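You operate a simulated robot arm through the tools that you are given. There is no shell and no other tool. Be economical: measure what you need, move in short steps, check, and stop when the job is done.

The job below is to be done with a simulated robot arm. You get a single attempt, and the scene is never put back.

JOB
Rinse out the brush cup, tip it empty and stand the silver brush in it.
Fine: tap off; cup back where it stood; tip into the basin.

It is judged by the outcome, as a careful person would: the job done as asked, and still so three seconds after it is handed in. It fails if anything else is knocked over, pushed out of place, dropped, spilled or broken.

ROBOT AND FRAMES
A 7-joint arm with a two-finger parallel gripper, fixed in place. Base frame: the origin is at the foot of the arm, x ahead of it, y to its left, z up. Units: mm, degrees, N and s.
With the tool pointing down near the work surface it reaches from about 340 to 740 mm from the base axis. Its first joint turns from -115.0 to 115.0 degrees. Payload 3.91 kg.
Tool frame: the origin (TCP) lies between the finger pads and is the grasp point; the fingertips stand 30 mm ahead of it; z points along the fingers, y is the line along which they close. Largest opening 110 mm; finger width 20, thickness 10; the body of the gripper, 48 by 112 mm, starts 55 mm behind the TCP.
Orientation is told as [roll, pitch, yaw] about the base's x, y, z axes, in that order, counted from this pose: with the fingers straight down and closing along the base's y, the tool's x points along the base's -x, its y along +y and its z along -z.

CONTROLS
- The arm moves only by the tool drive_tool. Its argument "series" is a list of rows, each an object (a shift or turn left out is 0, a gripper value left out holds the last) with "slide": the shift along the tool's x, y, z in m, a list of three; "rot": the turn, a rotation vector about the tool's x, y, z in degrees, a list of three. In form: [{"slide": [dx, dy, dz], "rot": [rx, ry, rz]}, ...]. A call has 1 to 10 rows; each row is the pose to reach, as a shift and turn from the pose commanded when the call began, along the tool's axes at that moment. "hand" is the finger opening in m, from 0 to 0.11, set as the call begins (left out, the last holds). Rows are played at 5 a second. More than 50 mm and 8.6 degrees between two rows, or a gripper value outside its range, and nothing of the call is played. Where a pose cannot be reached the arm comes as near as it can. A force on the tool above 40 N (or 10 N above the force at the start of the call, whichever is more), or a blocked arm, ends the call early, and 0.2 s more pass. Each finger travels about 108 mm/s and halts on what it meets, pressing with about 36 N; the grip force reading is that of the motor and also rises with nothing between the fingers. The clock runs only during rows and for 0.2 s after the last one: add rows that repeat a pose to give the fingers time. It gives the time, the measured TCP pose, the force on the tool (base axes), the opening and the grip force at its end, in the units of the frame above (readings bear some noise).
- Cameras (640 x 400 px; columns grow to the right, rows downward): "scene" is fixed at [59.6, 647, 1480.7]; the picture's right is [-0.87, -0.49, 0.00], its down [-0.45, 0.81, -0.37] and it looks along [0.18, -0.32, -0.93] (base axes); focal length 214 px, centre (320, 200). "wrist" rides on the gripper at [73, 17, -103] in the tool frame; the picture's right is [-0.23, 0.97, 0.00], its down [-0.76, -0.18, -0.62] and it looks along [-0.61, -0.14, 0.78] (tool axes); focal length 222 px, centre (320, 200). There is no depth. A picture from a camera that has moved, and an enlarged one, comes with that camera's place and axes in the base frame and with its lens. The place of the scene camera against the robot may be out by one fixed shift of up to 25 mm in any direction.
- get_image(camera): a new picture of that camera. It takes no simulated time.
- raise_lower(by): slides the trunk up (or, below 0, down) by that many mm; the arm rides with it, the base frame stays. It gives what a move gives, with no picture.
- inspect(camera, box): a new picture of the part [left, top, right, bottom] of that camera's present view, enlarged. It takes no simulated time.
- finish_job(): hands the job in; it is judged then, once.

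Go step by step. Nothing tells you positions but the pictures and the camera data: compare them with the known pose of the tool, close in by small moves and look again before you grip or let go. The budget is 120 turns and 84 pictures, counting those below and the enlarged ones. Unless the task says otherwise, let go and move clear before handing in, and close with one line.

The tools are called as a command line: name --argument value ..., lists and objects as JSON in quotes. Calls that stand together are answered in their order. drive_tool: Moves the arm, as the interface text tells. Its arguments: {"type":"object","properties":{"series":{"type":"array"},"hand":{"type":"number"}},"required":["series"]} The other tools are called the same way: raise_lower (by) slides the trunk up or down; get_image (camera) takes a picture; inspect (camera, box) takes an enlarged picture of a part of a camera's view; finish_job () hands the job in.

At the start:

```text
time: 0.0
position: [397.0, 203.7, 1280.6]
tool_rot: [0.0, 0.0, 0.0]
wrist_force: [0.7, 0.7, 0.3]
gripper_width: 110.0
finger_force: 0.0
trunk travel left (down, up): [-850.0, 140.0]
```

scene: 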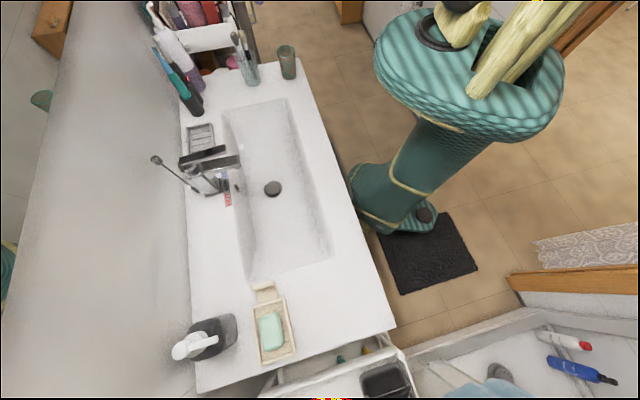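
wrist: 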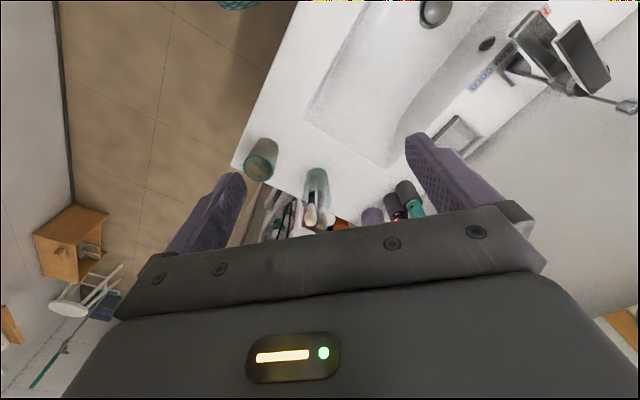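

I see a basin counter with a tap, a glass-like cup with brushes, a green-brown empty cup, and electric toothbrushes. I'll look at these closer first.

inspect --camera "scene" --box '[140, 0, 340, 125]'

inspect --camera "scene" --box '[140, 100, 340, 225]'

inspect --camera "wrist" --box '[230, 110, 450, 250]'

```text
3.20 times, centred on (240, 62) of scene
camera zoom: at [59.6, 647.0, 1480.7], right [-0.87, -0.49, 0.0], down [-0.45, 0.81, -0.37], along [0.18, -0.32, -0.93], focal length 686 px, centre (576, 640)
```

zoom: 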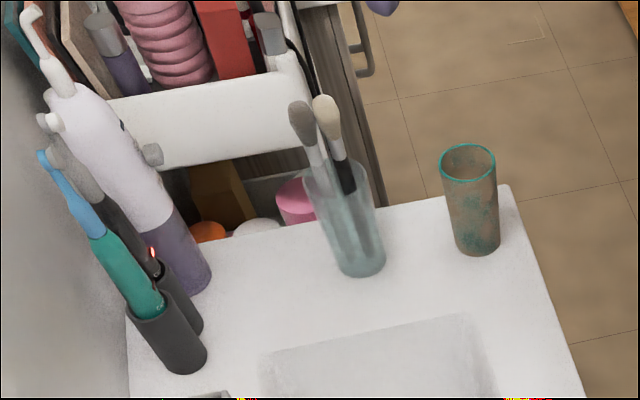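

```text
3.20 times, centred on (240, 162) of scene
camera zoom: at [59.6, 647.0, 1480.7], right [-0.87, -0.49, 0.0], down [-0.45, 0.81, -0.37], along [0.18, -0.32, -0.93], focal length 686 px, centre (576, 320)
```

zoom: 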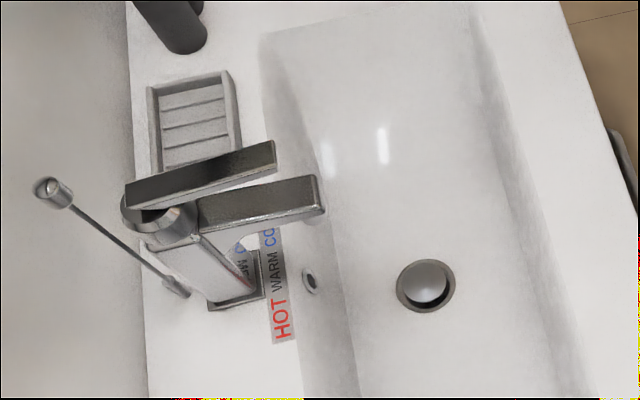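

```text
2.86 times, centred on (340, 180) of wrist
camera zoom: at [325.6, 220.6, 1384.4], right [0.23, 0.97, 0.0], down [0.76, -0.18, 0.62], along [0.61, -0.14, -0.78], focal length 635 px, centre (263, 257)
```

zoom: 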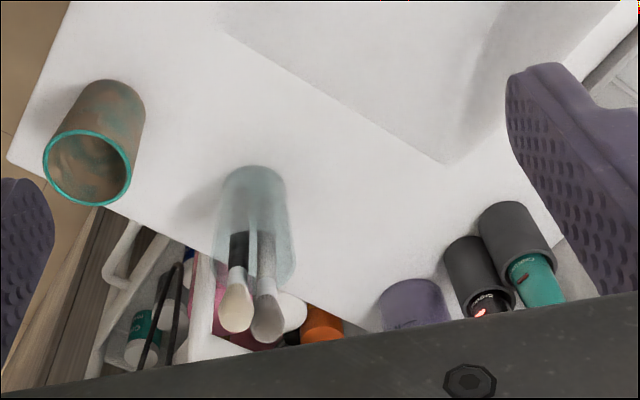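

The brown-teal cup (about 520, 66) with residue looks like the brush cup. The clear glass (about 620, 155) holds a black and a silver brush. Next I turn toward the tap to look at its mechanism.

drive_tool --series '[{"slide": [0.011, 0.028, 0.005], "rot": [0, 0, -7.5]}, {"slide": [0.022, 0.056, 0.01], "rot": [0, 0, -15]}, {"slide": [0.033, 0.084, 0.015], "rot": [0, 0, -22.5]}, {"slide": [0.045, 0.112, 0.02], "rot": [0, 0, -30]}, {"slide": [0.056, 0.14, 0.025], "rot": [0, 0, -37.5]}, {"slide": [0.067, 0.167, 0.03], "rot": [0, 0, -45]}]'

get_image --camera "wrist"

```text
time: 1.4
position: [326.2, 371.4, 1252.3]
tool_rot: [-0.1, 0.0, 45.0]
wrist_force: [0.1, 0.8, 0.5]
gripper_width: 110.1
finger_force: 0.1
trunk travel left (down, up): [-850.0, 140.0]
```

```text
78 pictures are left
camera wrist: at [265.2, 332.3, 1355.3], right [-0.53, 0.85, 0.0], down [0.66, 0.41, 0.62], along [0.53, 0.33, -0.78], focal length 222 px, centre (320, 200)
```

wrist: 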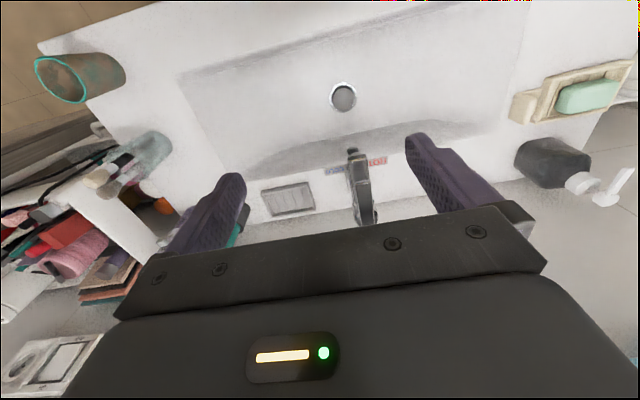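

The tap lies straight ahead between the fingers, so I'll enlarge it and the cups.

inspect --camera "wrist" --box '[280, 70, 420, 240]'

inspect --camera "wrist" --box '[10, 30, 210, 200]'

inspect --camera "scene" --box '[140, 130, 280, 220]'

```text
2.35 times, centred on (350, 155) of wrist
camera zoom: at [265.2, 332.3, 1355.3], right [-0.53, 0.85, 0.0], down [0.66, 0.41, 0.62], along [0.53, 0.33, -0.78], focal length 523 px, centre (249, 306)
```

zoom: 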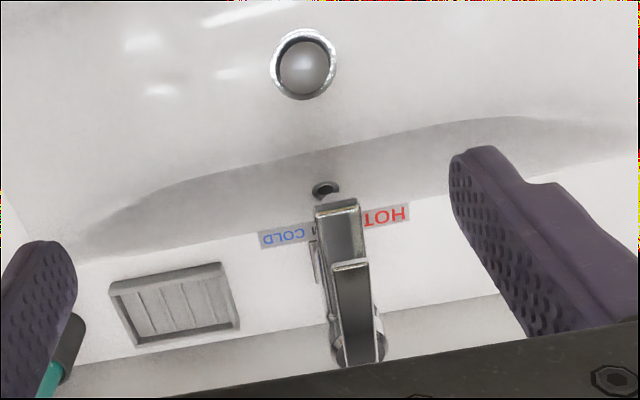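

```text
2.35 times, centred on (110, 115) of wrist
camera zoom: at [265.2, 332.3, 1355.3], right [-0.53, 0.85, 0.0], down [0.66, 0.41, 0.62], along [0.53, 0.33, -0.78], focal length 523 px, centre (814, 400)
```

zoom: 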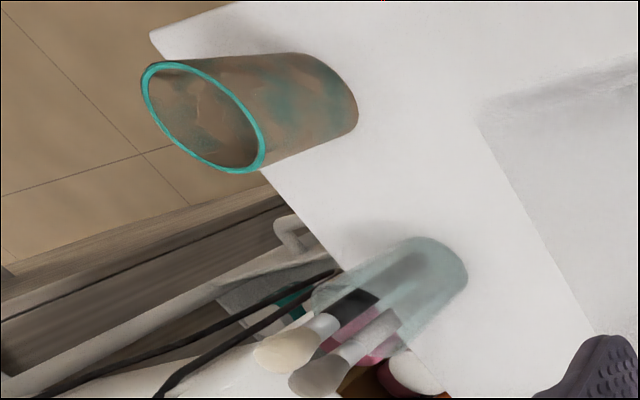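

```text
4.44 times, centred on (210, 175) of scene
camera zoom: at [59.6, 647.0, 1480.7], right [-0.87, -0.49, 0.0], down [-0.45, 0.81, -0.37], along [0.18, -0.32, -0.93], focal length 953 px, centre (809, 311)
```

zoom: 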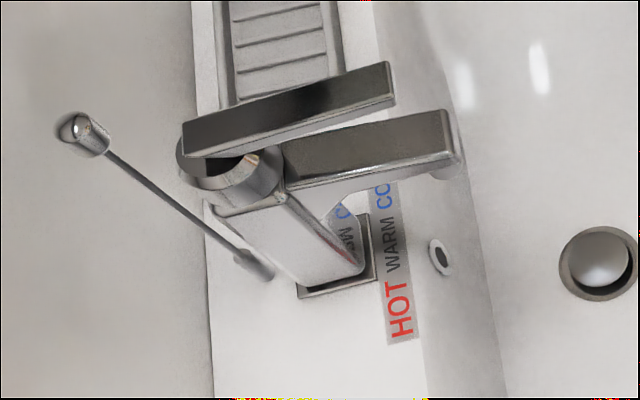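

Single-lever tap, currently closed: lever tip around (393, 490, 1070), spout under it ending near (380, 477, 1020). I'll move above the lever and look before gripping it.

drive_tool --series '[{"slide": [-0.03, 0.007, 0.02]}, {"slide": [-0.061, 0.014, 0.04]}, {"slide": [-0.091, 0.022, 0.06]}, {"slide": [-0.122, 0.029, 0.08]}, {"slide": [-0.152, 0.036, 0.102]}, {"slide": [-0.152, 0.036, 0.102]}]' --hand 0.07

inspect --camera "wrist" --box '[200, 0, 440, 240]'

inspect --camera "scene" --box '[120, 80, 320, 240]'

```text
time: 2.8
position: [408.5, 503.2, 1149.3]
tool_rot: [0.0, -0.1, 45.0]
wrist_force: [0.1, 0.2, 0.4]
gripper_width: 69.8
finger_force: 0.0
trunk travel left (down, up): [-850.0, 140.0]
```

```text
1.67 times, centred on (320, 120) of wrist
camera zoom: at [346.0, 463.8, 1253.5], right [-0.53, 0.85, 0.0], down [0.66, 0.41, 0.62], along [0.53, 0.33, -0.78], focal length 370 px, centre (320, 333)
```

zoom: 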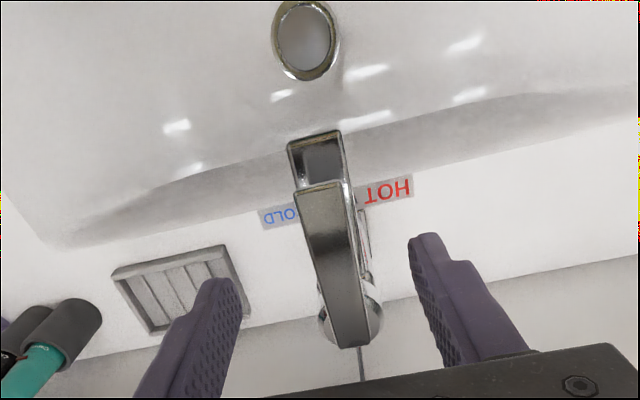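

```text
2.50 times, centred on (220, 160) of scene
camera zoom: at [59.6, 647.0, 1480.7], right [-0.87, -0.49, 0.0], down [-0.45, 0.81, -0.37], along [0.18, -0.32, -0.93], focal length 536 px, centre (570, 300)
```

zoom: 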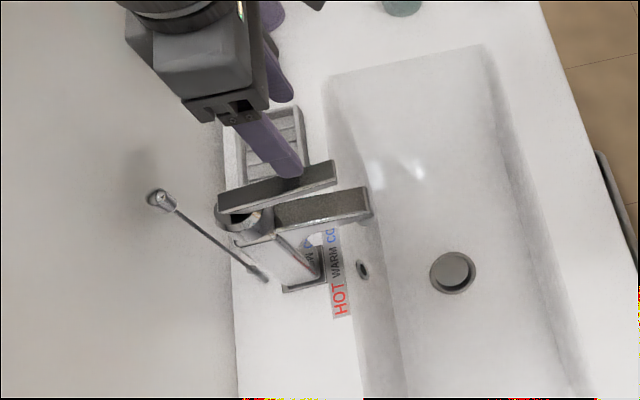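

Lever line confirmed about 4 mm to the tool's +y. I'll descend so the pads straddle it, then close.

drive_tool --series '[{"slide": [0, 0.004, 0.03]}, {"slide": [0, 0.004, 0.06]}, {"slide": [0, 0.004, 0.078]}, {"slide": [0, 0.004, 0.078]}]'

inspect --camera "wrist" --box '[200, 0, 440, 240]'

inspect --camera "scene" --box '[140, 80, 320, 220]'

```text
time: 3.8
position: [405.0, 506.4, 1071.1]
tool_rot: [-0.2, 0.0, 45.0]
wrist_force: [-0.2, -0.9, 0.4]
gripper_width: 69.9
finger_force: 0.0
trunk travel left (down, up): [-850.0, 140.0]
```

```text
1.67 times, centred on (320, 120) of wrist
camera zoom: at [343.8, 467.0, 1174.9], right [-0.53, 0.85, 0.0], down [0.66, 0.41, 0.62], along [0.53, 0.33, -0.78], focal length 370 px, centre (320, 333)
```

zoom: 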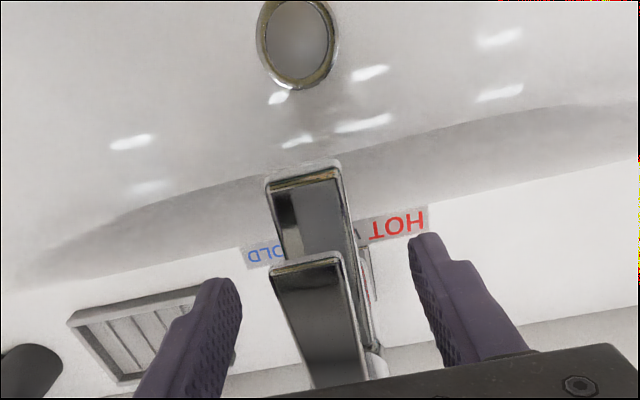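

```text
2.86 times, centred on (230, 150) of scene
camera zoom: at [59.6, 647.0, 1480.7], right [-0.87, -0.49, 0.0], down [-0.45, 0.81, -0.37], along [0.18, -0.32, -0.93], focal length 613 px, centre (577, 343)
```

zoom: 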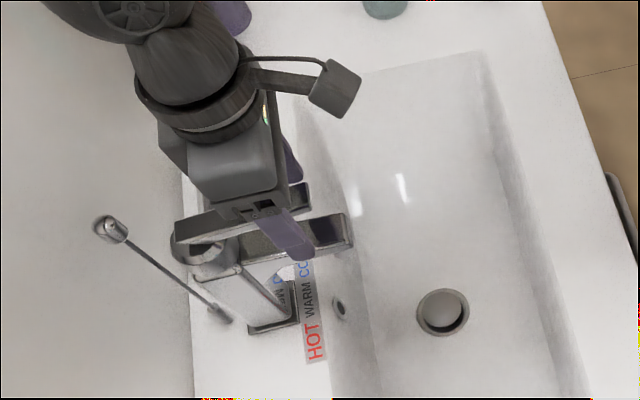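

The lever lies between the pads, so I'll close on it.

drive_tool --series '[{"slide": [0, 0, 0]}, {"slide": [0, 0, 0]}, {"slide": [0, 0, 0]}]' --hand 0.015

```text
time: 4.6
position: [405.4, 506.5, 1071.3]
tool_rot: [-0.1, 0.1, 44.9]
wrist_force: [0.7, -1.4, -0.6]
gripper_width: 25.7
finger_force: 44.9
trunk travel left (down, up): [-850.0, 140.0]
```

Gripped at 25.7 mm width. I'll lift the lever along its arc.

drive_tool --series '[{"slide": [-0.0002, 0, -0.0052], "rot": [0, 4, 0]}, {"slide": [-0.0007, 0, -0.0104], "rot": [0, 8, 0]}, {"slide": [-0.0016, 0, -0.0156], "rot": [0, 12, 0]}, {"slide": [-0.0016, 0, -0.0156], "rot": [0, 12, 0]}]'

inspect --camera "scene" --box '[140, 80, 320, 220]'

inspect --camera "wrist" --box '[200, 0, 440, 240]'

```text
time: 5.6
position: [409.8, 510.2, 1087.1]
tool_rot: [0.0, 11.8, 44.8]
wrist_force: [16.2, 12.3, 5.9]
gripper_width: 25.8
finger_force: 44.7
trunk travel left (down, up): [-850.0, 140.0]
```

```text
2.86 times, centred on (230, 150) of scene
camera zoom: at [59.6, 647.0, 1480.7], right [-0.87, -0.49, 0.0], down [-0.45, 0.81, -0.37], along [0.18, -0.32, -0.93], focal length 613 px, centre (577, 343)
```

zoom: 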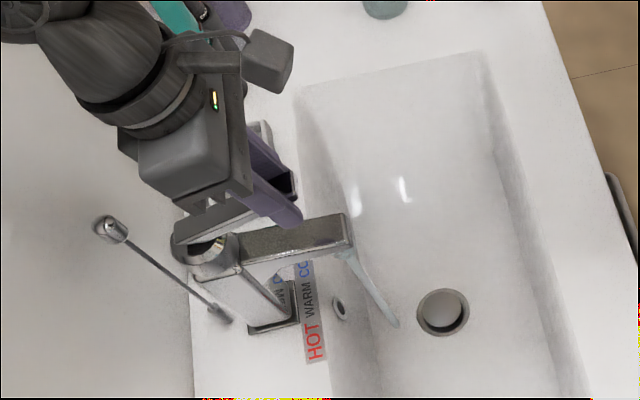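

```text
1.67 times, centred on (320, 120) of wrist
camera zoom: at [364.2, 486.0, 1203.1], right [-0.53, 0.85, -0.05], down [0.74, 0.49, 0.45], along [0.41, 0.21, -0.89], focal length 370 px, centre (320, 333)
```

zoom: 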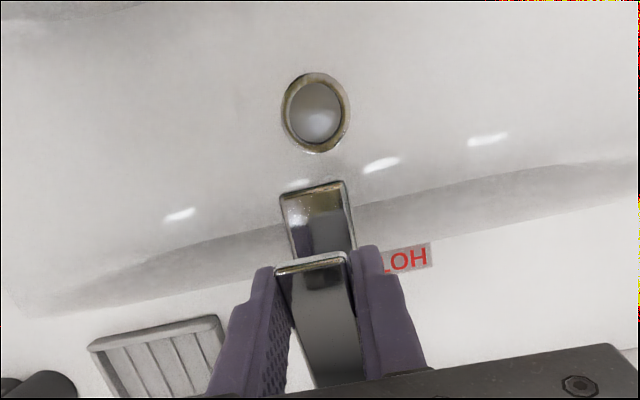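

Water is running at a moderate flow. I'll release the lever and rise clear.

drive_tool --series '[{"slide": [0, 0, 0]}, {"slide": [0, 0, 0]}, {"slide": [0, 0, -0.02]}, {"slide": [0, 0, -0.06]}, {"slide": [0, 0, -0.1], "rot": [0, -6, 0]}, {"slide": [0, 0, -0.1], "rot": [0, -12, 0]}]' --hand 0.06

inspect --camera "scene" --box '[140, 80, 320, 220]'

inspect --camera "wrist" --box '[200, 0, 440, 240]'

```text
time: 7.0
position: [421.9, 523.6, 1186.6]
tool_rot: [0.0, -0.1, 45.0]
wrist_force: [0.0, -0.7, -0.3]
gripper_width: 59.8
finger_force: 0.0
trunk travel left (down, up): [-850.0, 140.0]
```

```text
2.86 times, centred on (230, 150) of scene
camera zoom: at [59.6, 647.0, 1480.7], right [-0.87, -0.49, 0.0], down [-0.45, 0.81, -0.37], along [0.18, -0.32, -0.93], focal length 613 px, centre (577, 343)
```

zoom: 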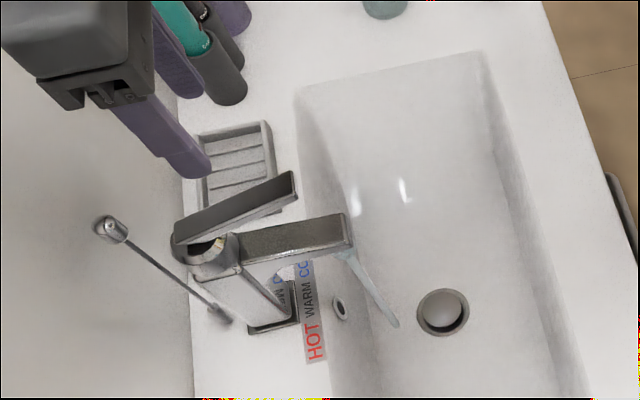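

```text
1.67 times, centred on (320, 120) of wrist
camera zoom: at [360.2, 483.1, 1289.1], right [-0.53, 0.85, 0.0], down [0.66, 0.41, 0.62], along [0.53, 0.33, -0.78], focal length 370 px, centre (320, 333)
```

zoom: 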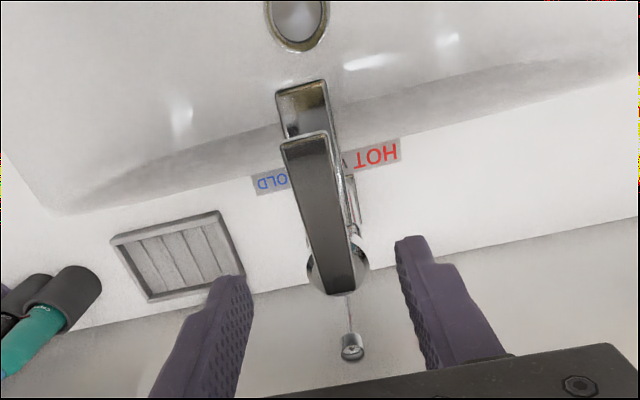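

Tap stays open. Now I carry the gripper over toward the brush cup, turning back to about yaw 7°.

drive_tool --series '[{"slide": [0.0301, -0.027, 0.0037], "rot": [0, 0, 3.8]}, {"slide": [0.0602, -0.054, 0.0074], "rot": [0, 0, 7.6]}, {"slide": [0.0903, -0.081, 0.0111], "rot": [0, 0, 11.4]}, {"slide": [0.1204, -0.108, 0.0148], "rot": [0, 0, 15.2]}, {"slide": [0.1505, -0.135, 0.0185], "rot": [0, 0, 19]}, {"slide": [0.1806, -0.162, 0.0222], "rot": [0, 0, 22.8]}, {"slide": [0.2107, -0.189, 0.0259], "rot": [0, 0, 26.6]}, {"slide": [0.2408, -0.216, 0.0296], "rot": [0, 0, 30.4]}, {"slide": [0.2709, -0.243, 0.0333], "rot": [0, 0, 34.2]}, {"slide": [0.301, -0.27, 0.037], "rot": [0, 0, 38]}]' --hand 0.11

```text
time: 9.2
position: [400.9, 117.6, 1149.0]
tool_rot: [-0.1, 0.0, 7.0]
wrist_force: [-0.7, -0.4, 0.1]
gripper_width: 110.1
finger_force: 0.0
trunk travel left (down, up): [-850.0, 140.0]
```

Next I pitch the tool to 30° below horizontal and come to a standoff in front of the cup.

drive_tool --series '[{"slide": [0.0004, -0.0085, 0.016], "rot": [0, -7.5, 0]}, {"slide": [0.0008, -0.017, 0.032], "rot": [0, -15, 0]}, {"slide": [0.0012, -0.0255, 0.048], "rot": [0, -22.5, 0]}, {"slide": [0.0016, -0.034, 0.064], "rot": [0, -30, 0]}, {"slide": [0.002, -0.0425, 0.08], "rot": [0, -37.5, 0]}, {"slide": [0.0025, -0.051, 0.096], "rot": [0, -45, 0]}, {"slide": [0.003, -0.0595, 0.112], "rot": [0, -52.5, 0]}, {"slide": [0.0033, -0.068, 0.129], "rot": [0, -60, 0]}, {"slide": [0.0033, -0.068, 0.129], "rot": [0, -60, 0]}]'

get_image --camera "wrist"

get_image --camera "scene"

```text
time: 11.2
position: [451.0, 60.3, 980.8]
tool_rot: [0.1, -60.2, 7.0]
wrist_force: [-0.4, 0.3, 0.2]
gripper_width: 109.9
finger_force: 0.0
out of reach, approached as far as the arm can: row 3, 4, 5, 6, 7, 8, 9
trunk travel left (down, up): [-850.0, 140.0]
```

```text
66 pictures are left
camera wrist: at [325.8, 59.9, 970.0], right [-0.01, 0.98, 0.2], down [-0.14, -0.2, 0.97], along [0.99, -0.02, 0.14], focal length 222 px, centre (320, 200)
```

wrist: 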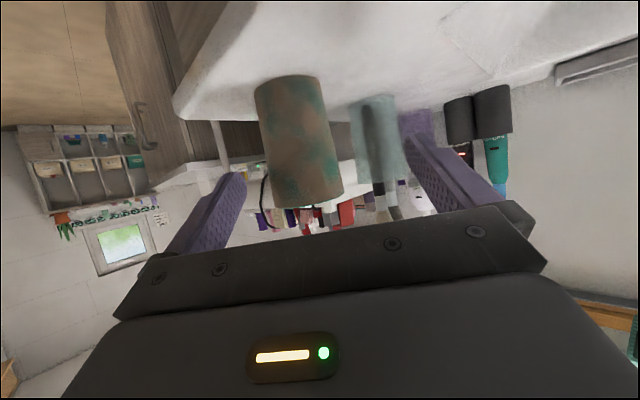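

```text
65 pictures are left
```

scene: 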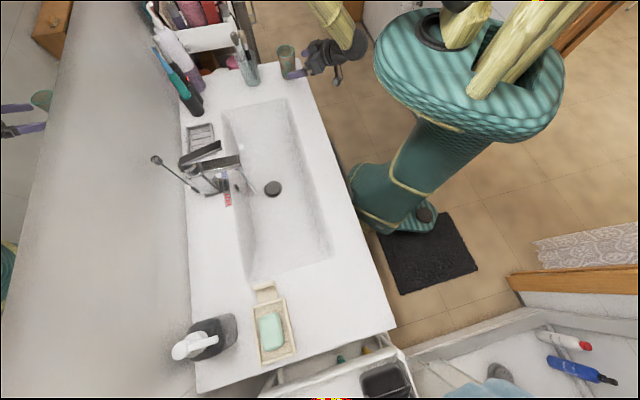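

Cup is right ahead, but the low forward-pointing pose is at the arm's limit. I'll move the tool up, then lower the trunk to gain reach.

drive_tool --series '[{"slide": [-0.032, 0, -0.019]}, {"slide": [-0.065, 0, -0.0375]}, {"slide": [-0.097, 0, -0.056]}, {"slide": [-0.13, 0, -0.075]}, {"slide": [-0.147, 0, -0.085]}, {"slide": [-0.173, 0, -0.1]}, {"slide": [-0.173, 0, -0.1]}]'

raise_lower --by -150

```text
time: 12.8
position: [516.8, 70.2, 1180.5]
tool_rot: [-0.1, -59.9, 7.1]
wrist_force: [0.4, 1.2, -0.2]
gripper_width: 110.0
finger_force: 0.1
out of reach, approached as far as the arm can: row 1, 2, 3, 4, 5, 6, 7
trunk travel left (down, up): [-850.0, 140.0]
```

```text
time: 14.6
position: [514.5, 69.8, 1030.8]
tool_rot: [0.0, -59.9, 7.0]
wrist_force: [-0.2, -0.4, 0.0]
gripper_width: 110.2
finger_force: 0.1
trunk travel left (down, up): [-700.0, 290.0]
```

The limit is actually how close in the arm can fold, which eases with a higher trunk. I'll undo the trunk move first and raise further.

raise_lower --by 290

inspect --camera "scene" --box '[200, 0, 420, 140]'

```text
time: 17.5
position: [515.8, 70.8, 1320.3]
tool_rot: [0.0, -60.0, 7.0]
wrist_force: [-0.4, -0.3, 0.0]
gripper_width: 110.0
finger_force: 0.0
trunk travel left (down, up): [-990.0, 0.0]
```

```text
2.86 times, centred on (310, 70) of scene
camera zoom: at [59.6, 647.0, 1480.7], right [-0.87, -0.49, 0.0], down [-0.45, 0.81, -0.37], along [0.18, -0.32, -0.93], focal length 613 px, centre (349, 571)
```

zoom: 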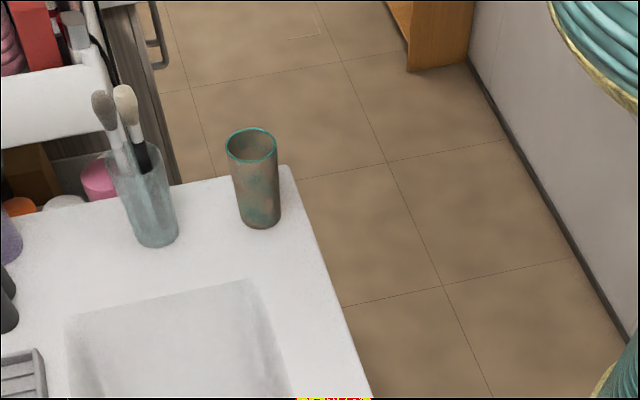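

Cup is undisturbed. I test a small downward move to see from which pose the controller counts.

drive_tool --series '[{"slide": [0.0346, 0, 0.02]}, {"slide": [0.0346, 0, 0.02]}]'

```text
time: 18.1
position: [513.3, 70.0, 1282.4]
tool_rot: [-0.2, -60.3, 7.1]
wrist_force: [-1.4, 0.1, -0.2]
gripper_width: 110.1
finger_force: 0.1
trunk travel left (down, up): [-990.0, 0.0]
```

The controller counts from the reached pose. Now I descend and retreat to the standoff in front of the cup.

drive_tool --series '[{"slide": [0.0397, -0.0011, 0.009]}, {"slide": [0.0794, -0.0022, 0.0179]}, {"slide": [0.1191, -0.0033, 0.0269]}, {"slide": [0.1588, -0.0044, 0.0358]}, {"slide": [0.1985, -0.0055, 0.0448]}, {"slide": [0.2382, -0.0066, 0.0537]}, {"slide": [0.2779, -0.0077, 0.0627]}, {"slide": [0.2779, -0.0077, 0.0627]}]'

get_image --camera "wrist"

inspect --camera "scene" --box '[200, 0, 420, 140]'

```text
time: 19.9
position: [432.3, 52.0, 1009.5]
tool_rot: [0.0, -60.2, 6.9]
wrist_force: [0.1, -0.5, 0.7]
gripper_width: 110.3
finger_force: 0.0
out of reach, approached as far as the arm can: row 1, 2
trunk travel left (down, up): [-990.0, 0.0]
```

```text
63 pictures are left
camera wrist: at [307.7, 53.2, 998.1], right [-0.01, 0.98, 0.2], down [-0.14, -0.2, 0.97], along [0.99, -0.02, 0.14], focal length 222 px, centre (320, 200)
```

wrist: 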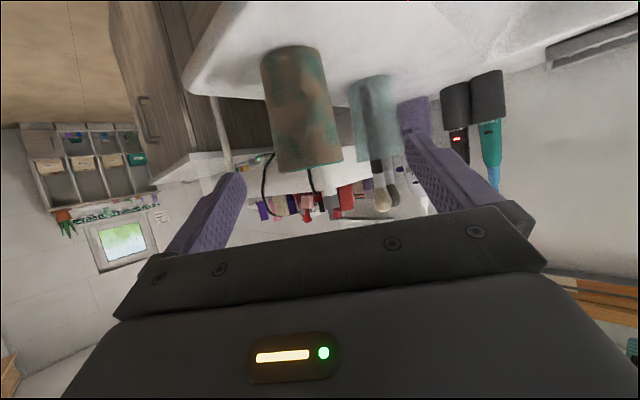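

```text
2.86 times, centred on (310, 70) of scene
camera zoom: at [59.6, 647.0, 1480.7], right [-0.87, -0.49, 0.0], down [-0.45, 0.81, -0.37], along [0.18, -0.32, -0.93], focal length 613 px, centre (349, 571)
```

zoom: 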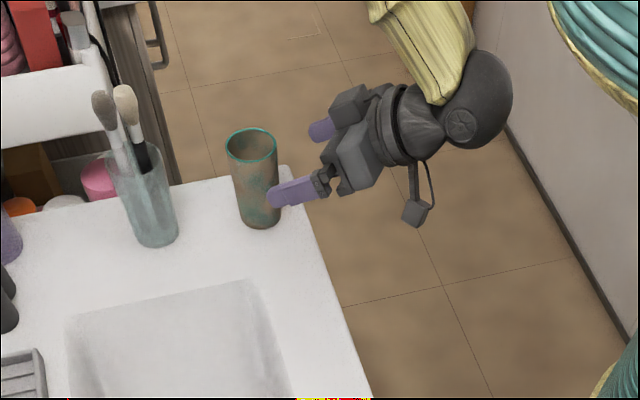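

Refined: the cup axis is near (519, 48), rim at z≈997, about 15 mm to the tool's −y. I'll sidestep and approach halfway, then look.

drive_tool --series '[{"slide": [0, -0.015, 0]}, {"slide": [0.002, -0.015, 0.025]}, {"slide": [0.004, -0.015, 0.05]}, {"slide": [0.004, -0.015, 0.05]}]'

get_image --camera "wrist"

inspect --camera "scene" --box '[220, 20, 380, 120]'

```text
time: 20.9
position: [476.8, 42.1, 980.7]
tool_rot: [-0.2, -60.0, 7.0]
wrist_force: [0.9, -0.3, -0.1]
gripper_width: 110.2
finger_force: 0.0
trunk travel left (down, up): [-990.0, 0.0]
```

```text
61 pictures are left
camera wrist: at [350.5, 43.5, 969.3], right [-0.01, 0.98, 0.2], down [-0.14, -0.2, 0.97], along [0.99, -0.02, 0.14], focal length 222 px, centre (320, 200)
```

wrist: 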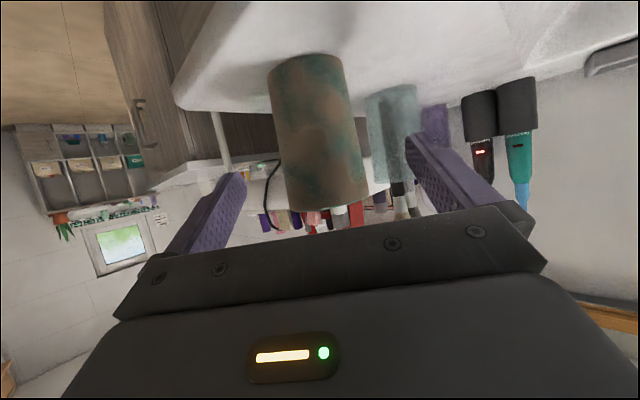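

```text
4.00 times, centred on (300, 70) of scene
camera zoom: at [59.6, 647.0, 1480.7], right [-0.87, -0.49, 0.0], down [-0.45, 0.81, -0.37], along [0.18, -0.32, -0.93], focal length 858 px, centre (400, 720)
```

zoom: 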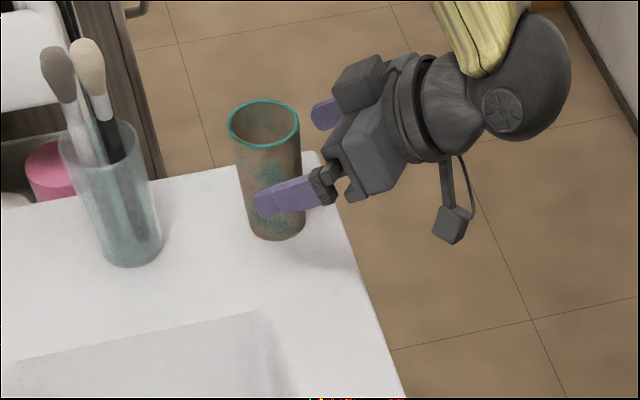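

Aligned laterally. I'll finish the approach.

drive_tool --series '[{"slide": [0.0025, 0, 0.024]}, {"slide": [0.005, 0, 0.0468]}, {"slide": [0.005, 0, 0.0468]}]'

get_image --camera "wrist"

inspect --camera "scene" --box '[220, 20, 380, 120]'

```text
time: 21.7
position: [513.1, 47.3, 954.8]
tool_rot: [0.0, -60.0, 7.0]
wrist_force: [0.0, 0.3, 0.1]
gripper_width: 109.8
finger_force: 0.1
trunk travel left (down, up): [-990.0, 0.0]
```

```text
59 pictures are left
camera wrist: at [387.9, 48.0, 942.0], right [-0.01, 0.98, 0.2], down [-0.14, -0.2, 0.97], along [0.99, -0.02, 0.14], focal length 222 px, centre (320, 200)
```

wrist: 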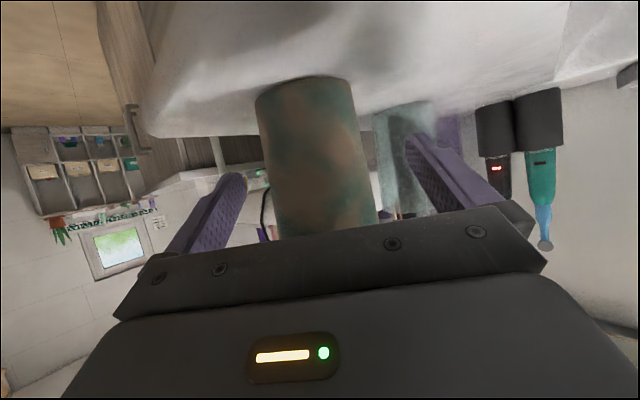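

```text
4.00 times, centred on (300, 70) of scene
camera zoom: at [59.6, 647.0, 1480.7], right [-0.87, -0.49, 0.0], down [-0.45, 0.81, -0.37], along [0.18, -0.32, -0.93], focal length 858 px, centre (400, 720)
```

zoom: 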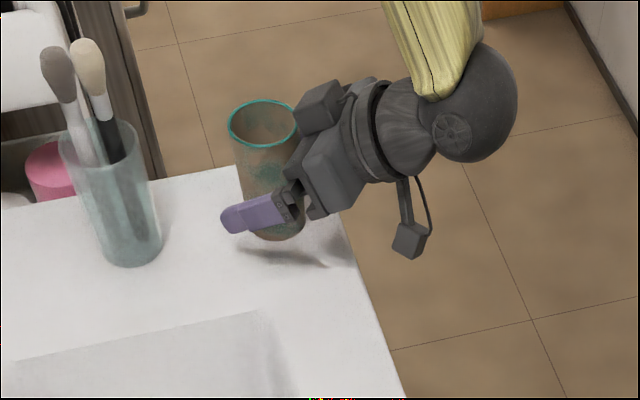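

The cup sits between the pads. Return pose to remember: TCP (513, 47, 955). Closing now.

drive_tool --series '[{"slide": [0, 0, 0]}, {"slide": [0, 0, 0]}, {"slide": [0, 0, 0]}]' --hand 0.045

```text
time: 22.5
position: [512.4, 46.0, 953.7]
tool_rot: [0.0, -60.0, 7.0]
wrist_force: [0.6, -0.5, 0.4]
gripper_width: 60.4
finger_force: 36.4
trunk travel left (down, up): [-990.0, 0.0]
```

Holding the cup at 60.4 mm. I'll lift it straight up and check.

drive_tool --series '[{"slide": [-0.026, 0, -0.015]}, {"slide": [-0.052, 0, -0.03]}, {"slide": [-0.078, 0, -0.045]}, {"slide": [-0.078, 0, -0.045]}]'

get_image --camera "scene"

```text
time: 23.5
position: [512.1, 46.7, 1043.5]
tool_rot: [0.1, -59.9, 7.0]
wrist_force: [-0.5, -0.1, -0.7]
gripper_width: 60.2
finger_force: 35.9
trunk travel left (down, up): [-990.0, 0.0]
```

```text
57 pictures are left
```

scene: 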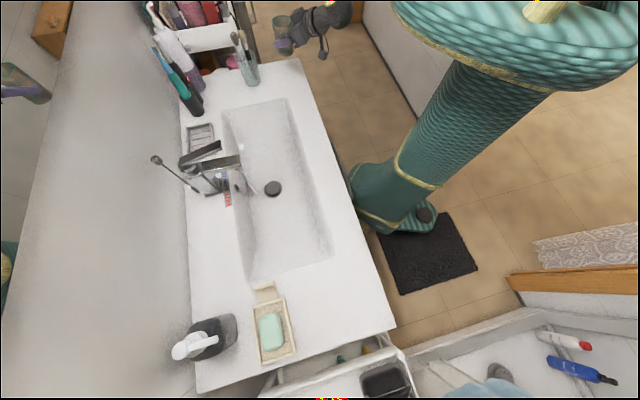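

Cup lifted cleanly. Now I swing it upright over to just short of the spout.

drive_tool --series '[{"slide": [0.0069, 0.0403, -0.0119], "rot": [-3.46, 0, -2]}, {"slide": [0.0138, 0.0807, -0.0239], "rot": [-6.93, 0, -4]}, {"slide": [0.0207, 0.121, -0.0358], "rot": [-10.39, 0, -6]}, {"slide": [0.0276, 0.1613, -0.0477], "rot": [-13.86, 0, -8]}, {"slide": [0.0345, 0.2017, -0.0597], "rot": [-17.32, 0, -10]}, {"slide": [0.0413, 0.242, -0.0716], "rot": [-20.78, 0, -12]}, {"slide": [0.0482, 0.2823, -0.0835], "rot": [-24.25, 0, -14]}, {"slide": [0.0551, 0.3226, -0.0954], "rot": [-27.71, 0, -16]}, {"slide": [0.062, 0.363, -0.1074], "rot": [-31.18, 0, -18]}, {"slide": [0.0689, 0.4033, -0.1193], "rot": [-34.64, 0, -20]}]'

inspect --camera "scene" --box '[180, 100, 340, 200]'

get_image --camera "wrist"

```text
time: 25.7
position: [326.7, 430.3, 1042.7]
tool_rot: [-0.2, -60.1, 47.1]
wrist_force: [-0.1, 0.1, -1.0]
gripper_width: 60.4
finger_force: 36.1
trunk travel left (down, up): [-990.0, 0.0]
```

```text
4.00 times, centred on (260, 150) of scene
camera zoom: at [59.6, 647.0, 1480.7], right [-0.87, -0.49, 0.0], down [-0.45, 0.81, -0.37], along [0.18, -0.32, -0.93], focal length 858 px, centre (560, 400)
```

zoom: 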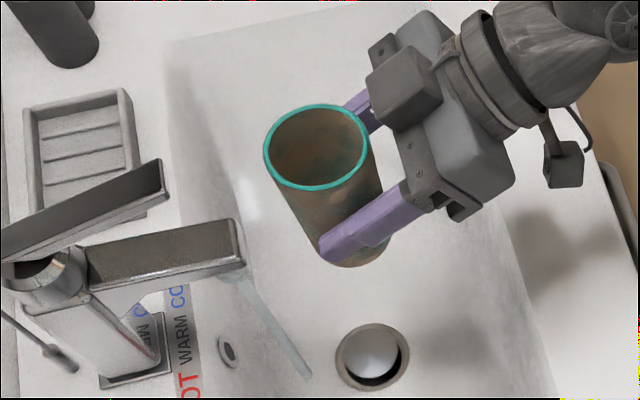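

```text
55 pictures are left
camera wrist: at [230.3, 350.1, 1031.3], right [-0.63, 0.75, 0.19], down [0.02, -0.24, 0.97], along [0.77, 0.62, 0.13], focal length 222 px, centre (320, 200)
```

wrist: 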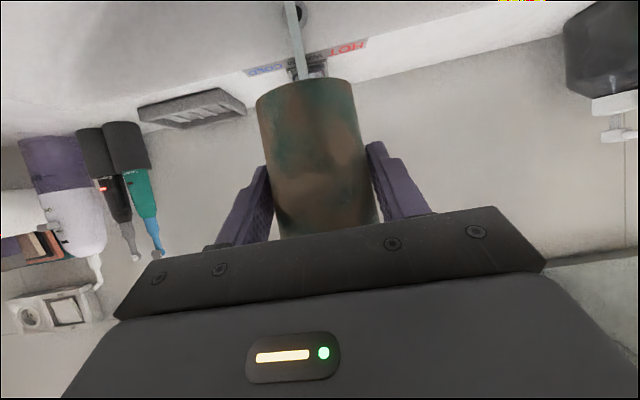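

Stream located near (392, 490), visible from about z 975 down. I'll tilt the cup slightly forward, lower it in front of the stream, and then advance under it.

drive_tool --series '[{"slide": [0.0283, -0.002, 0.0163], "rot": [0, 5, 0]}, {"slide": [0.0566, -0.004, 0.0326], "rot": [0, 10, 0]}, {"slide": [0.0849, -0.007, 0.049], "rot": [0, 15, 0]}, {"slide": [0.0849, -0.007, 0.049], "rot": [0, 15, 0]}]'

inspect --camera "scene" --box '[180, 100, 340, 200]'

get_image --camera "wrist"

```text
time: 26.7
position: [332.0, 423.8, 944.3]
tool_rot: [0.0, -45.1, 47.0]
wrist_force: [-0.1, -0.5, -0.9]
gripper_width: 60.2
finger_force: 36.0
trunk travel left (down, up): [-990.0, 0.0]
```

```text
4.00 times, centred on (260, 150) of scene
camera zoom: at [59.6, 647.0, 1480.7], right [-0.87, -0.49, 0.0], down [-0.45, 0.81, -0.37], along [0.18, -0.32, -0.93], focal length 858 px, centre (560, 400)
```

zoom: 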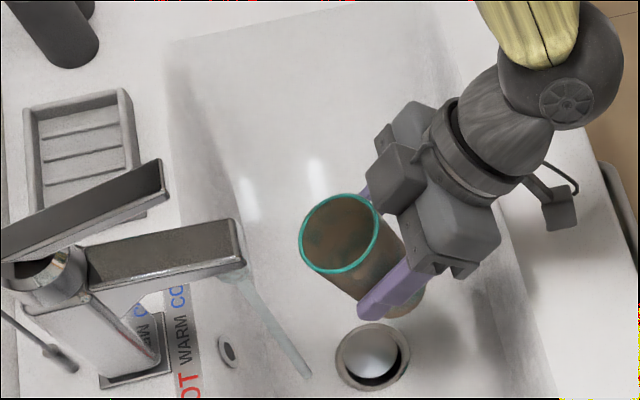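

```text
53 pictures are left
camera wrist: at [237.2, 344.7, 966.3], right [-0.6, 0.78, 0.16], down [0.2, -0.05, 0.98], along [0.77, 0.62, -0.12], focal length 222 px, centre (320, 200)
```

wrist: 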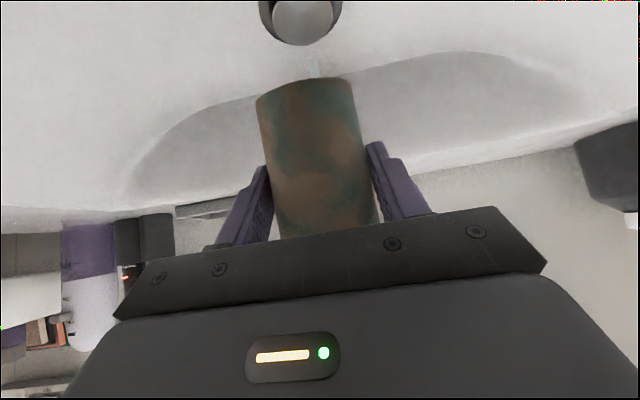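

Geometry matches predictions; the stream is 72 mm ahead. I'll advance the cup beneath it and hold.

drive_tool --series '[{"slide": [0.0007, 0.001, 0.0177]}, {"slide": [-0.0163, 0.001, 0.0431]}, {"slide": [-0.0332, 0.001, 0.0686]}, {"slide": [-0.0332, 0.001, 0.0686]}]'

inspect --camera "scene" --box '[180, 100, 340, 200]'

```text
time: 27.7
position: [382.8, 478.8, 919.3]
tool_rot: [-0.1, -45.1, 47.1]
wrist_force: [-0.6, 0.1, -1.1]
gripper_width: 60.1
finger_force: 36.2
trunk travel left (down, up): [-990.0, 0.0]
```

```text
4.00 times, centred on (260, 150) of scene
camera zoom: at [59.6, 647.0, 1480.7], right [-0.87, -0.49, 0.0], down [-0.45, 0.81, -0.37], along [0.18, -0.32, -0.93], focal length 858 px, centre (560, 400)
```

zoom: 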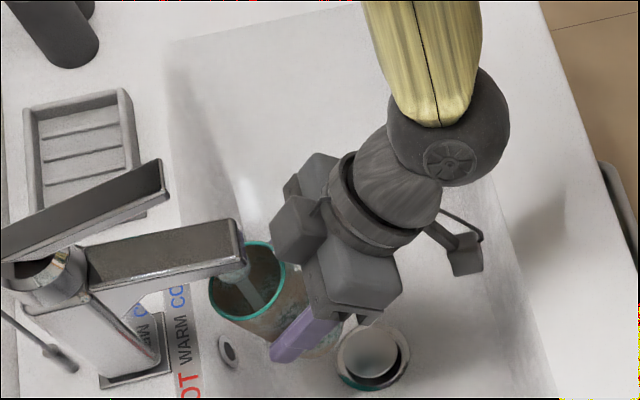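

The stream falls into the cup. I'll hold here to fill it.

drive_tool --series '[{"slide": [0, 0, 0]}, {"slide": [0, 0, 0]}, {"slide": [0, 0, 0]}, {"slide": [0, 0, 0]}, {"slide": [0, 0, 0]}, {"slide": [0, 0, 0]}, {"slide": [0, 0, 0]}, {"slide": [0, 0, 0]}, {"slide": [0, 0, 0]}, {"slide": [0, 0, 0]}]'

inspect --camera "scene" --box '[200, 140, 300, 200]'

```text
time: 29.9
position: [381.9, 479.0, 920.0]
tool_rot: [-0.1, -45.0, 46.9]
wrist_force: [-0.1, 0.3, -2.3]
gripper_width: 60.3
finger_force: 36.2
trunk travel left (down, up): [-990.0, 0.0]
```

```text
6.40 times, centred on (250, 170) of scene
camera zoom: at [59.6, 647.0, 1480.7], right [-0.87, -0.49, 0.0], down [-0.45, 0.81, -0.37], along [0.18, -0.32, -0.93], focal length 1373 px, centre (768, 392)
```

zoom: 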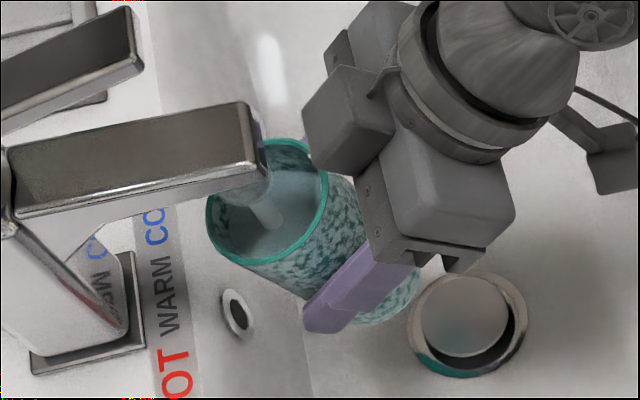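

Water has gathered in the cup and the stain is loosening. I'll draw back from under the spout, rise a little over the basin and level the tool for pouring.

drive_tool --series '[{"slide": [0.0212, 0, -0.0212]}, {"slide": [0.0424, 0, -0.0424]}, {"slide": [0.0247, 0, -0.0601]}, {"slide": [0.007, 0, -0.0778]}, {"slide": [0.007, 0, -0.0778], "rot": [0, -7.5, 0]}, {"slide": [0.007, 0, -0.0778], "rot": [0, -15, 0]}, {"slide": [0.007, 0, -0.0778], "rot": [0, -22.5, 0]}, {"slide": [0.007, 0, -0.0778], "rot": [0, -30, 0]}]'

inspect --camera "scene" --box '[180, 100, 340, 200]'

```text
time: 31.7
position: [340.2, 435.4, 970.8]
tool_rot: [0.1, -75.2, 47.0]
wrist_force: [0.7, -0.1, -2.9]
gripper_width: 60.5
finger_force: 36.2
trunk travel left (down, up): [-990.0, 0.0]
```

```text
4.00 times, centred on (260, 150) of scene
camera zoom: at [59.6, 647.0, 1480.7], right [-0.87, -0.49, 0.0], down [-0.45, 0.81, -0.37], along [0.18, -0.32, -0.93], focal length 858 px, centre (560, 400)
```

zoom: 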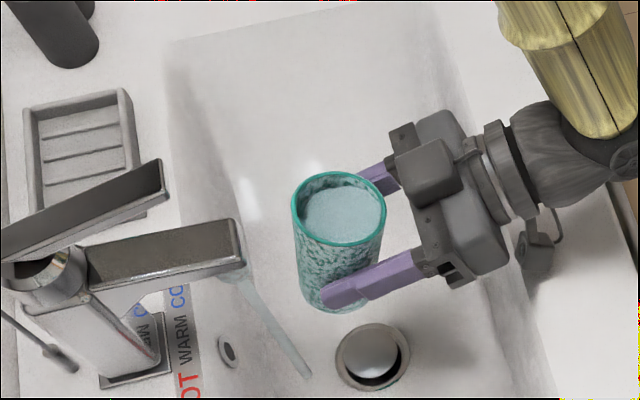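

The cup is well filled with water. Now I roll it to tip the water into the basin.

drive_tool --series '[{"rot": [0, 0, 8]}, {"rot": [0, 0, 16]}, {"rot": [0, 0, 24]}, {"rot": [0, 0, 32]}, {"rot": [0, 0, 40]}, {"rot": [0, 0, 48]}, {"rot": [0, 0, 56]}, {"rot": [0, 0, 64]}, {"rot": [0, 0, 72]}, {"rot": [0, 0, 80]}]'

inspect --camera "scene" --box '[180, 80, 340, 180]'

```text
time: 33.9
position: [341.3, 434.7, 968.8]
tool_rot: [74.8, -9.5, -40.4]
wrist_force: [-0.2, -0.9, -2.3]
gripper_width: 60.7
finger_force: 36.3
trunk travel left (down, up): [-990.0, 0.0]
```

```text
4.00 times, centred on (260, 130) of scene
camera zoom: at [59.6, 647.0, 1480.7], right [-0.87, -0.49, 0.0], down [-0.45, 0.81, -0.37], along [0.18, -0.32, -0.93], focal length 858 px, centre (560, 480)
```

zoom: 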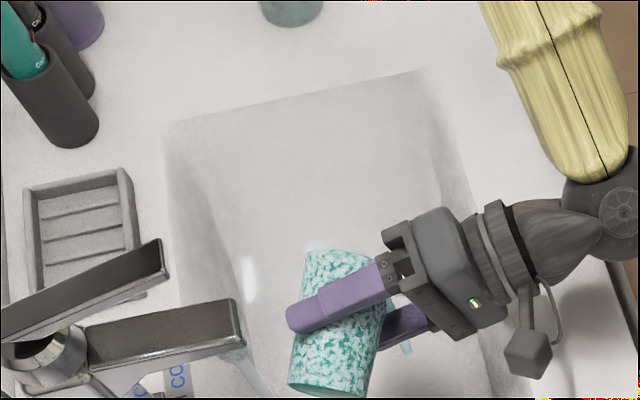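

Water is starting to run out into the basin. I'll roll on to empty it fully.

drive_tool --series '[{"rot": [0, 0, 8]}, {"rot": [0, 0, 16]}, {"rot": [0, 0, 24]}, {"rot": [0, 0, 32]}, {"rot": [0, 0, 40]}, {"rot": [0, 0, 48]}, {"rot": [0, 0, 55]}, {"rot": [0, 0, 55]}, {"rot": [0, 0, 55]}, {"rot": [0, 0, 55]}]'

get_image --camera "scene"

inspect --camera "scene" --box '[180, 80, 340, 180]'

```text
time: 35.2
position: [348.2, 443.9, 989.6]
tool_rot: [74.9, 29.2, -49.8]
wrist_force: [-9.3, -5.8, -1.5]
gripper_width: 59.9
finger_force: 36.1
trunk travel left (down, up): [-990.0, 0.0]
stopped in row 6: the force on the tool passed its limit (the readings are from after the stop); the commanded pose is now the measured one
```

```text
48 pictures are left
```

scene: 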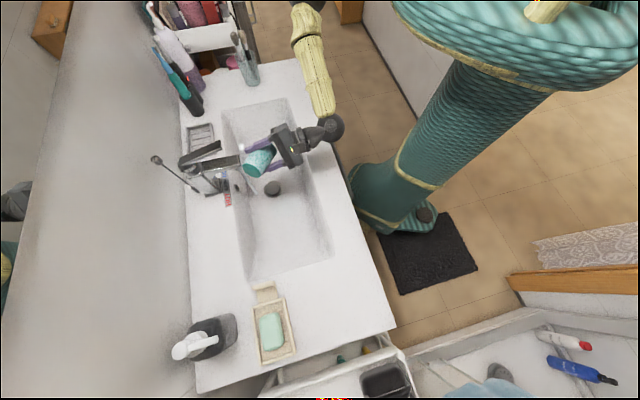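

```text
4.00 times, centred on (260, 130) of scene
camera zoom: at [59.6, 647.0, 1480.7], right [-0.87, -0.49, 0.0], down [-0.45, 0.81, -0.37], along [0.18, -0.32, -0.93], focal length 858 px, centre (560, 480)
```

zoom: 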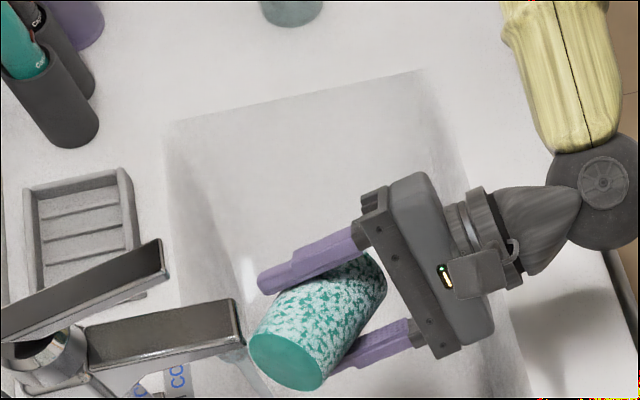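

The cup's base touched the spout end as the wrist turned. I'll back away along the tool axis and check.

drive_tool --series '[{"slide": [0, 0, -0.02]}, {"slide": [0, 0, -0.04]}, {"slide": [0, 0, -0.04]}]'

inspect --camera "scene" --box '[180, 90, 340, 190]'

get_image --camera "wrist"

```text
time: 36.0
position: [330.0, 420.2, 1005.9]
tool_rot: [76.2, 28.9, -49.1]
wrist_force: [0.8, 0.5, -0.7]
gripper_width: 59.8
finger_force: 35.8
trunk travel left (down, up): [-990.0, 0.0]
```

```text
4.00 times, centred on (260, 140) of scene
camera zoom: at [59.6, 647.0, 1480.7], right [-0.87, -0.49, 0.0], down [-0.45, 0.81, -0.37], along [0.18, -0.32, -0.93], focal length 858 px, centre (560, 440)
```

zoom: 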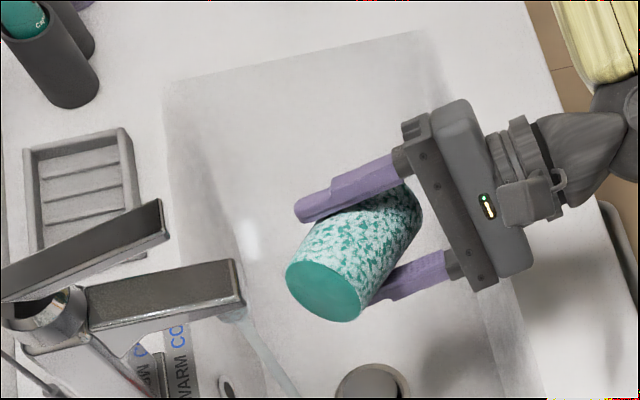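

```text
45 pictures are left
camera wrist: at [231.1, 388.6, 1076.1], right [0.61, -0.34, 0.72], down [-0.06, -0.92, -0.39], along [0.79, 0.19, -0.58], focal length 222 px, centre (320, 200)
```

wrist: 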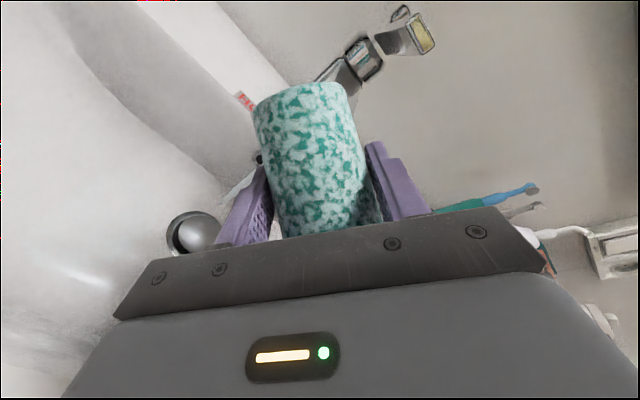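

Contact is gone and the cup now shows a clean white-teal pattern. I'll tip a bit more and let it drain.

drive_tool --series '[{"rot": [0, 0, 5]}, {"rot": [0, 0, 10]}, {"rot": [0, 0, 15]}, {"rot": [0, 0, 15]}, {"rot": [0, 0, 15]}, {"rot": [0, 0, 15]}, {"rot": [0, 0, 15]}]'

inspect --camera "scene" --box '[180, 90, 340, 190]'

```text
time: 37.6
position: [361.1, 421.5, 1030.3]
tool_rot: [78.4, 40.9, -50.3]
wrist_force: [0.0, -0.2, -1.6]
gripper_width: 59.7
finger_force: 36.0
trunk travel left (down, up): [-990.0, 0.0]
```

```text
4.00 times, centred on (260, 140) of scene
camera zoom: at [59.6, 647.0, 1480.7], right [-0.87, -0.49, 0.0], down [-0.45, 0.81, -0.37], along [0.18, -0.32, -0.93], focal length 858 px, centre (560, 440)
```

zoom: 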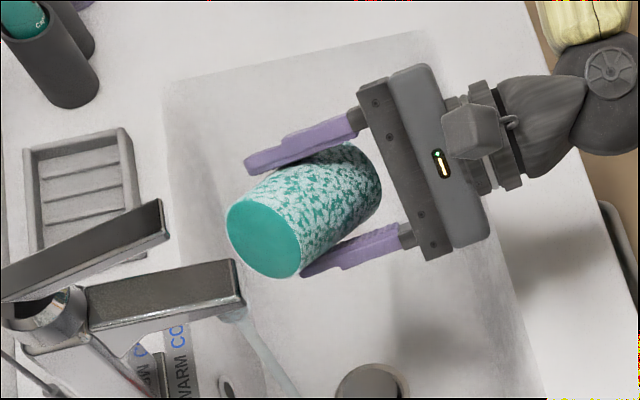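

The wrist is at its turning limit there, so I back off and roll the cup back toward upright.

drive_tool --series '[{"slide": [0, 0, -0.03]}, {"slide": [0, 0, -0.03], "rot": [0, 0, -8]}, {"slide": [0, 0, -0.03], "rot": [0, 0, -16]}, {"slide": [0, 0, -0.03], "rot": [0, 0, -24]}, {"slide": [0, 0, -0.03], "rot": [0, 0, -32]}, {"slide": [0, 0, -0.03], "rot": [0, 0, -40]}, {"slide": [0, 0, -0.03], "rot": [0, 0, -48]}, {"slide": [0, 0, -0.03], "rot": [0, 0, -56]}, {"slide": [0, 0, -0.03], "rot": [0, 0, -64]}, {"slide": [0, 0, -0.03], "rot": [0, 0, -72]}]'

```text
time: 39.8
position: [300.0, 394.6, 1001.9]
tool_rot: [75.1, -25.8, -35.5]
wrist_force: [-0.9, -0.4, -1.3]
gripper_width: 59.5
finger_force: 35.5
trunk travel left (down, up): [-990.0, 0.0]
```

Continuing the roll back to upright.

drive_tool --series '[{"rot": [0, 0, -8]}, {"rot": [0, 0, -16]}, {"rot": [0, 0, -24]}, {"rot": [0, 0, -32]}, {"rot": [0, 0, -40]}, {"rot": [0, 0, -48]}, {"rot": [0, 0, -56]}, {"rot": [0, 0, -64]}, {"rot": [0, 0, -64]}]'

inspect --camera "scene" --box '[200, 100, 340, 190]'

```text
time: 41.8
position: [301.2, 394.2, 1002.4]
tool_rot: [-2.6, -76.7, 50.7]
wrist_force: [0.8, -0.4, -1.1]
gripper_width: 59.4
finger_force: 36.5
trunk travel left (down, up): [-990.0, 0.0]
```

```text
4.44 times, centred on (270, 145) of scene
camera zoom: at [59.6, 647.0, 1480.7], right [-0.87, -0.49, 0.0], down [-0.45, 0.81, -0.37], along [0.18, -0.32, -0.93], focal length 953 px, centre (542, 444)
```

zoom: 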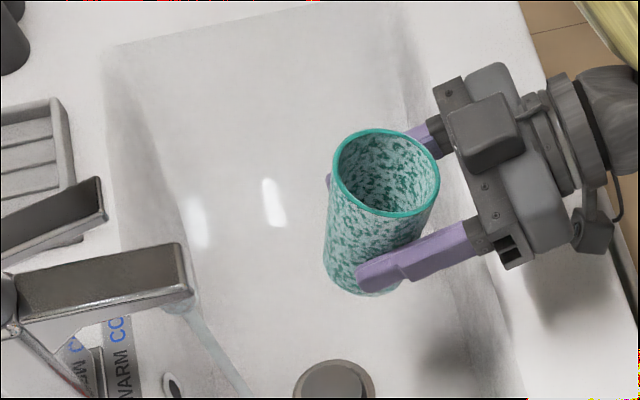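

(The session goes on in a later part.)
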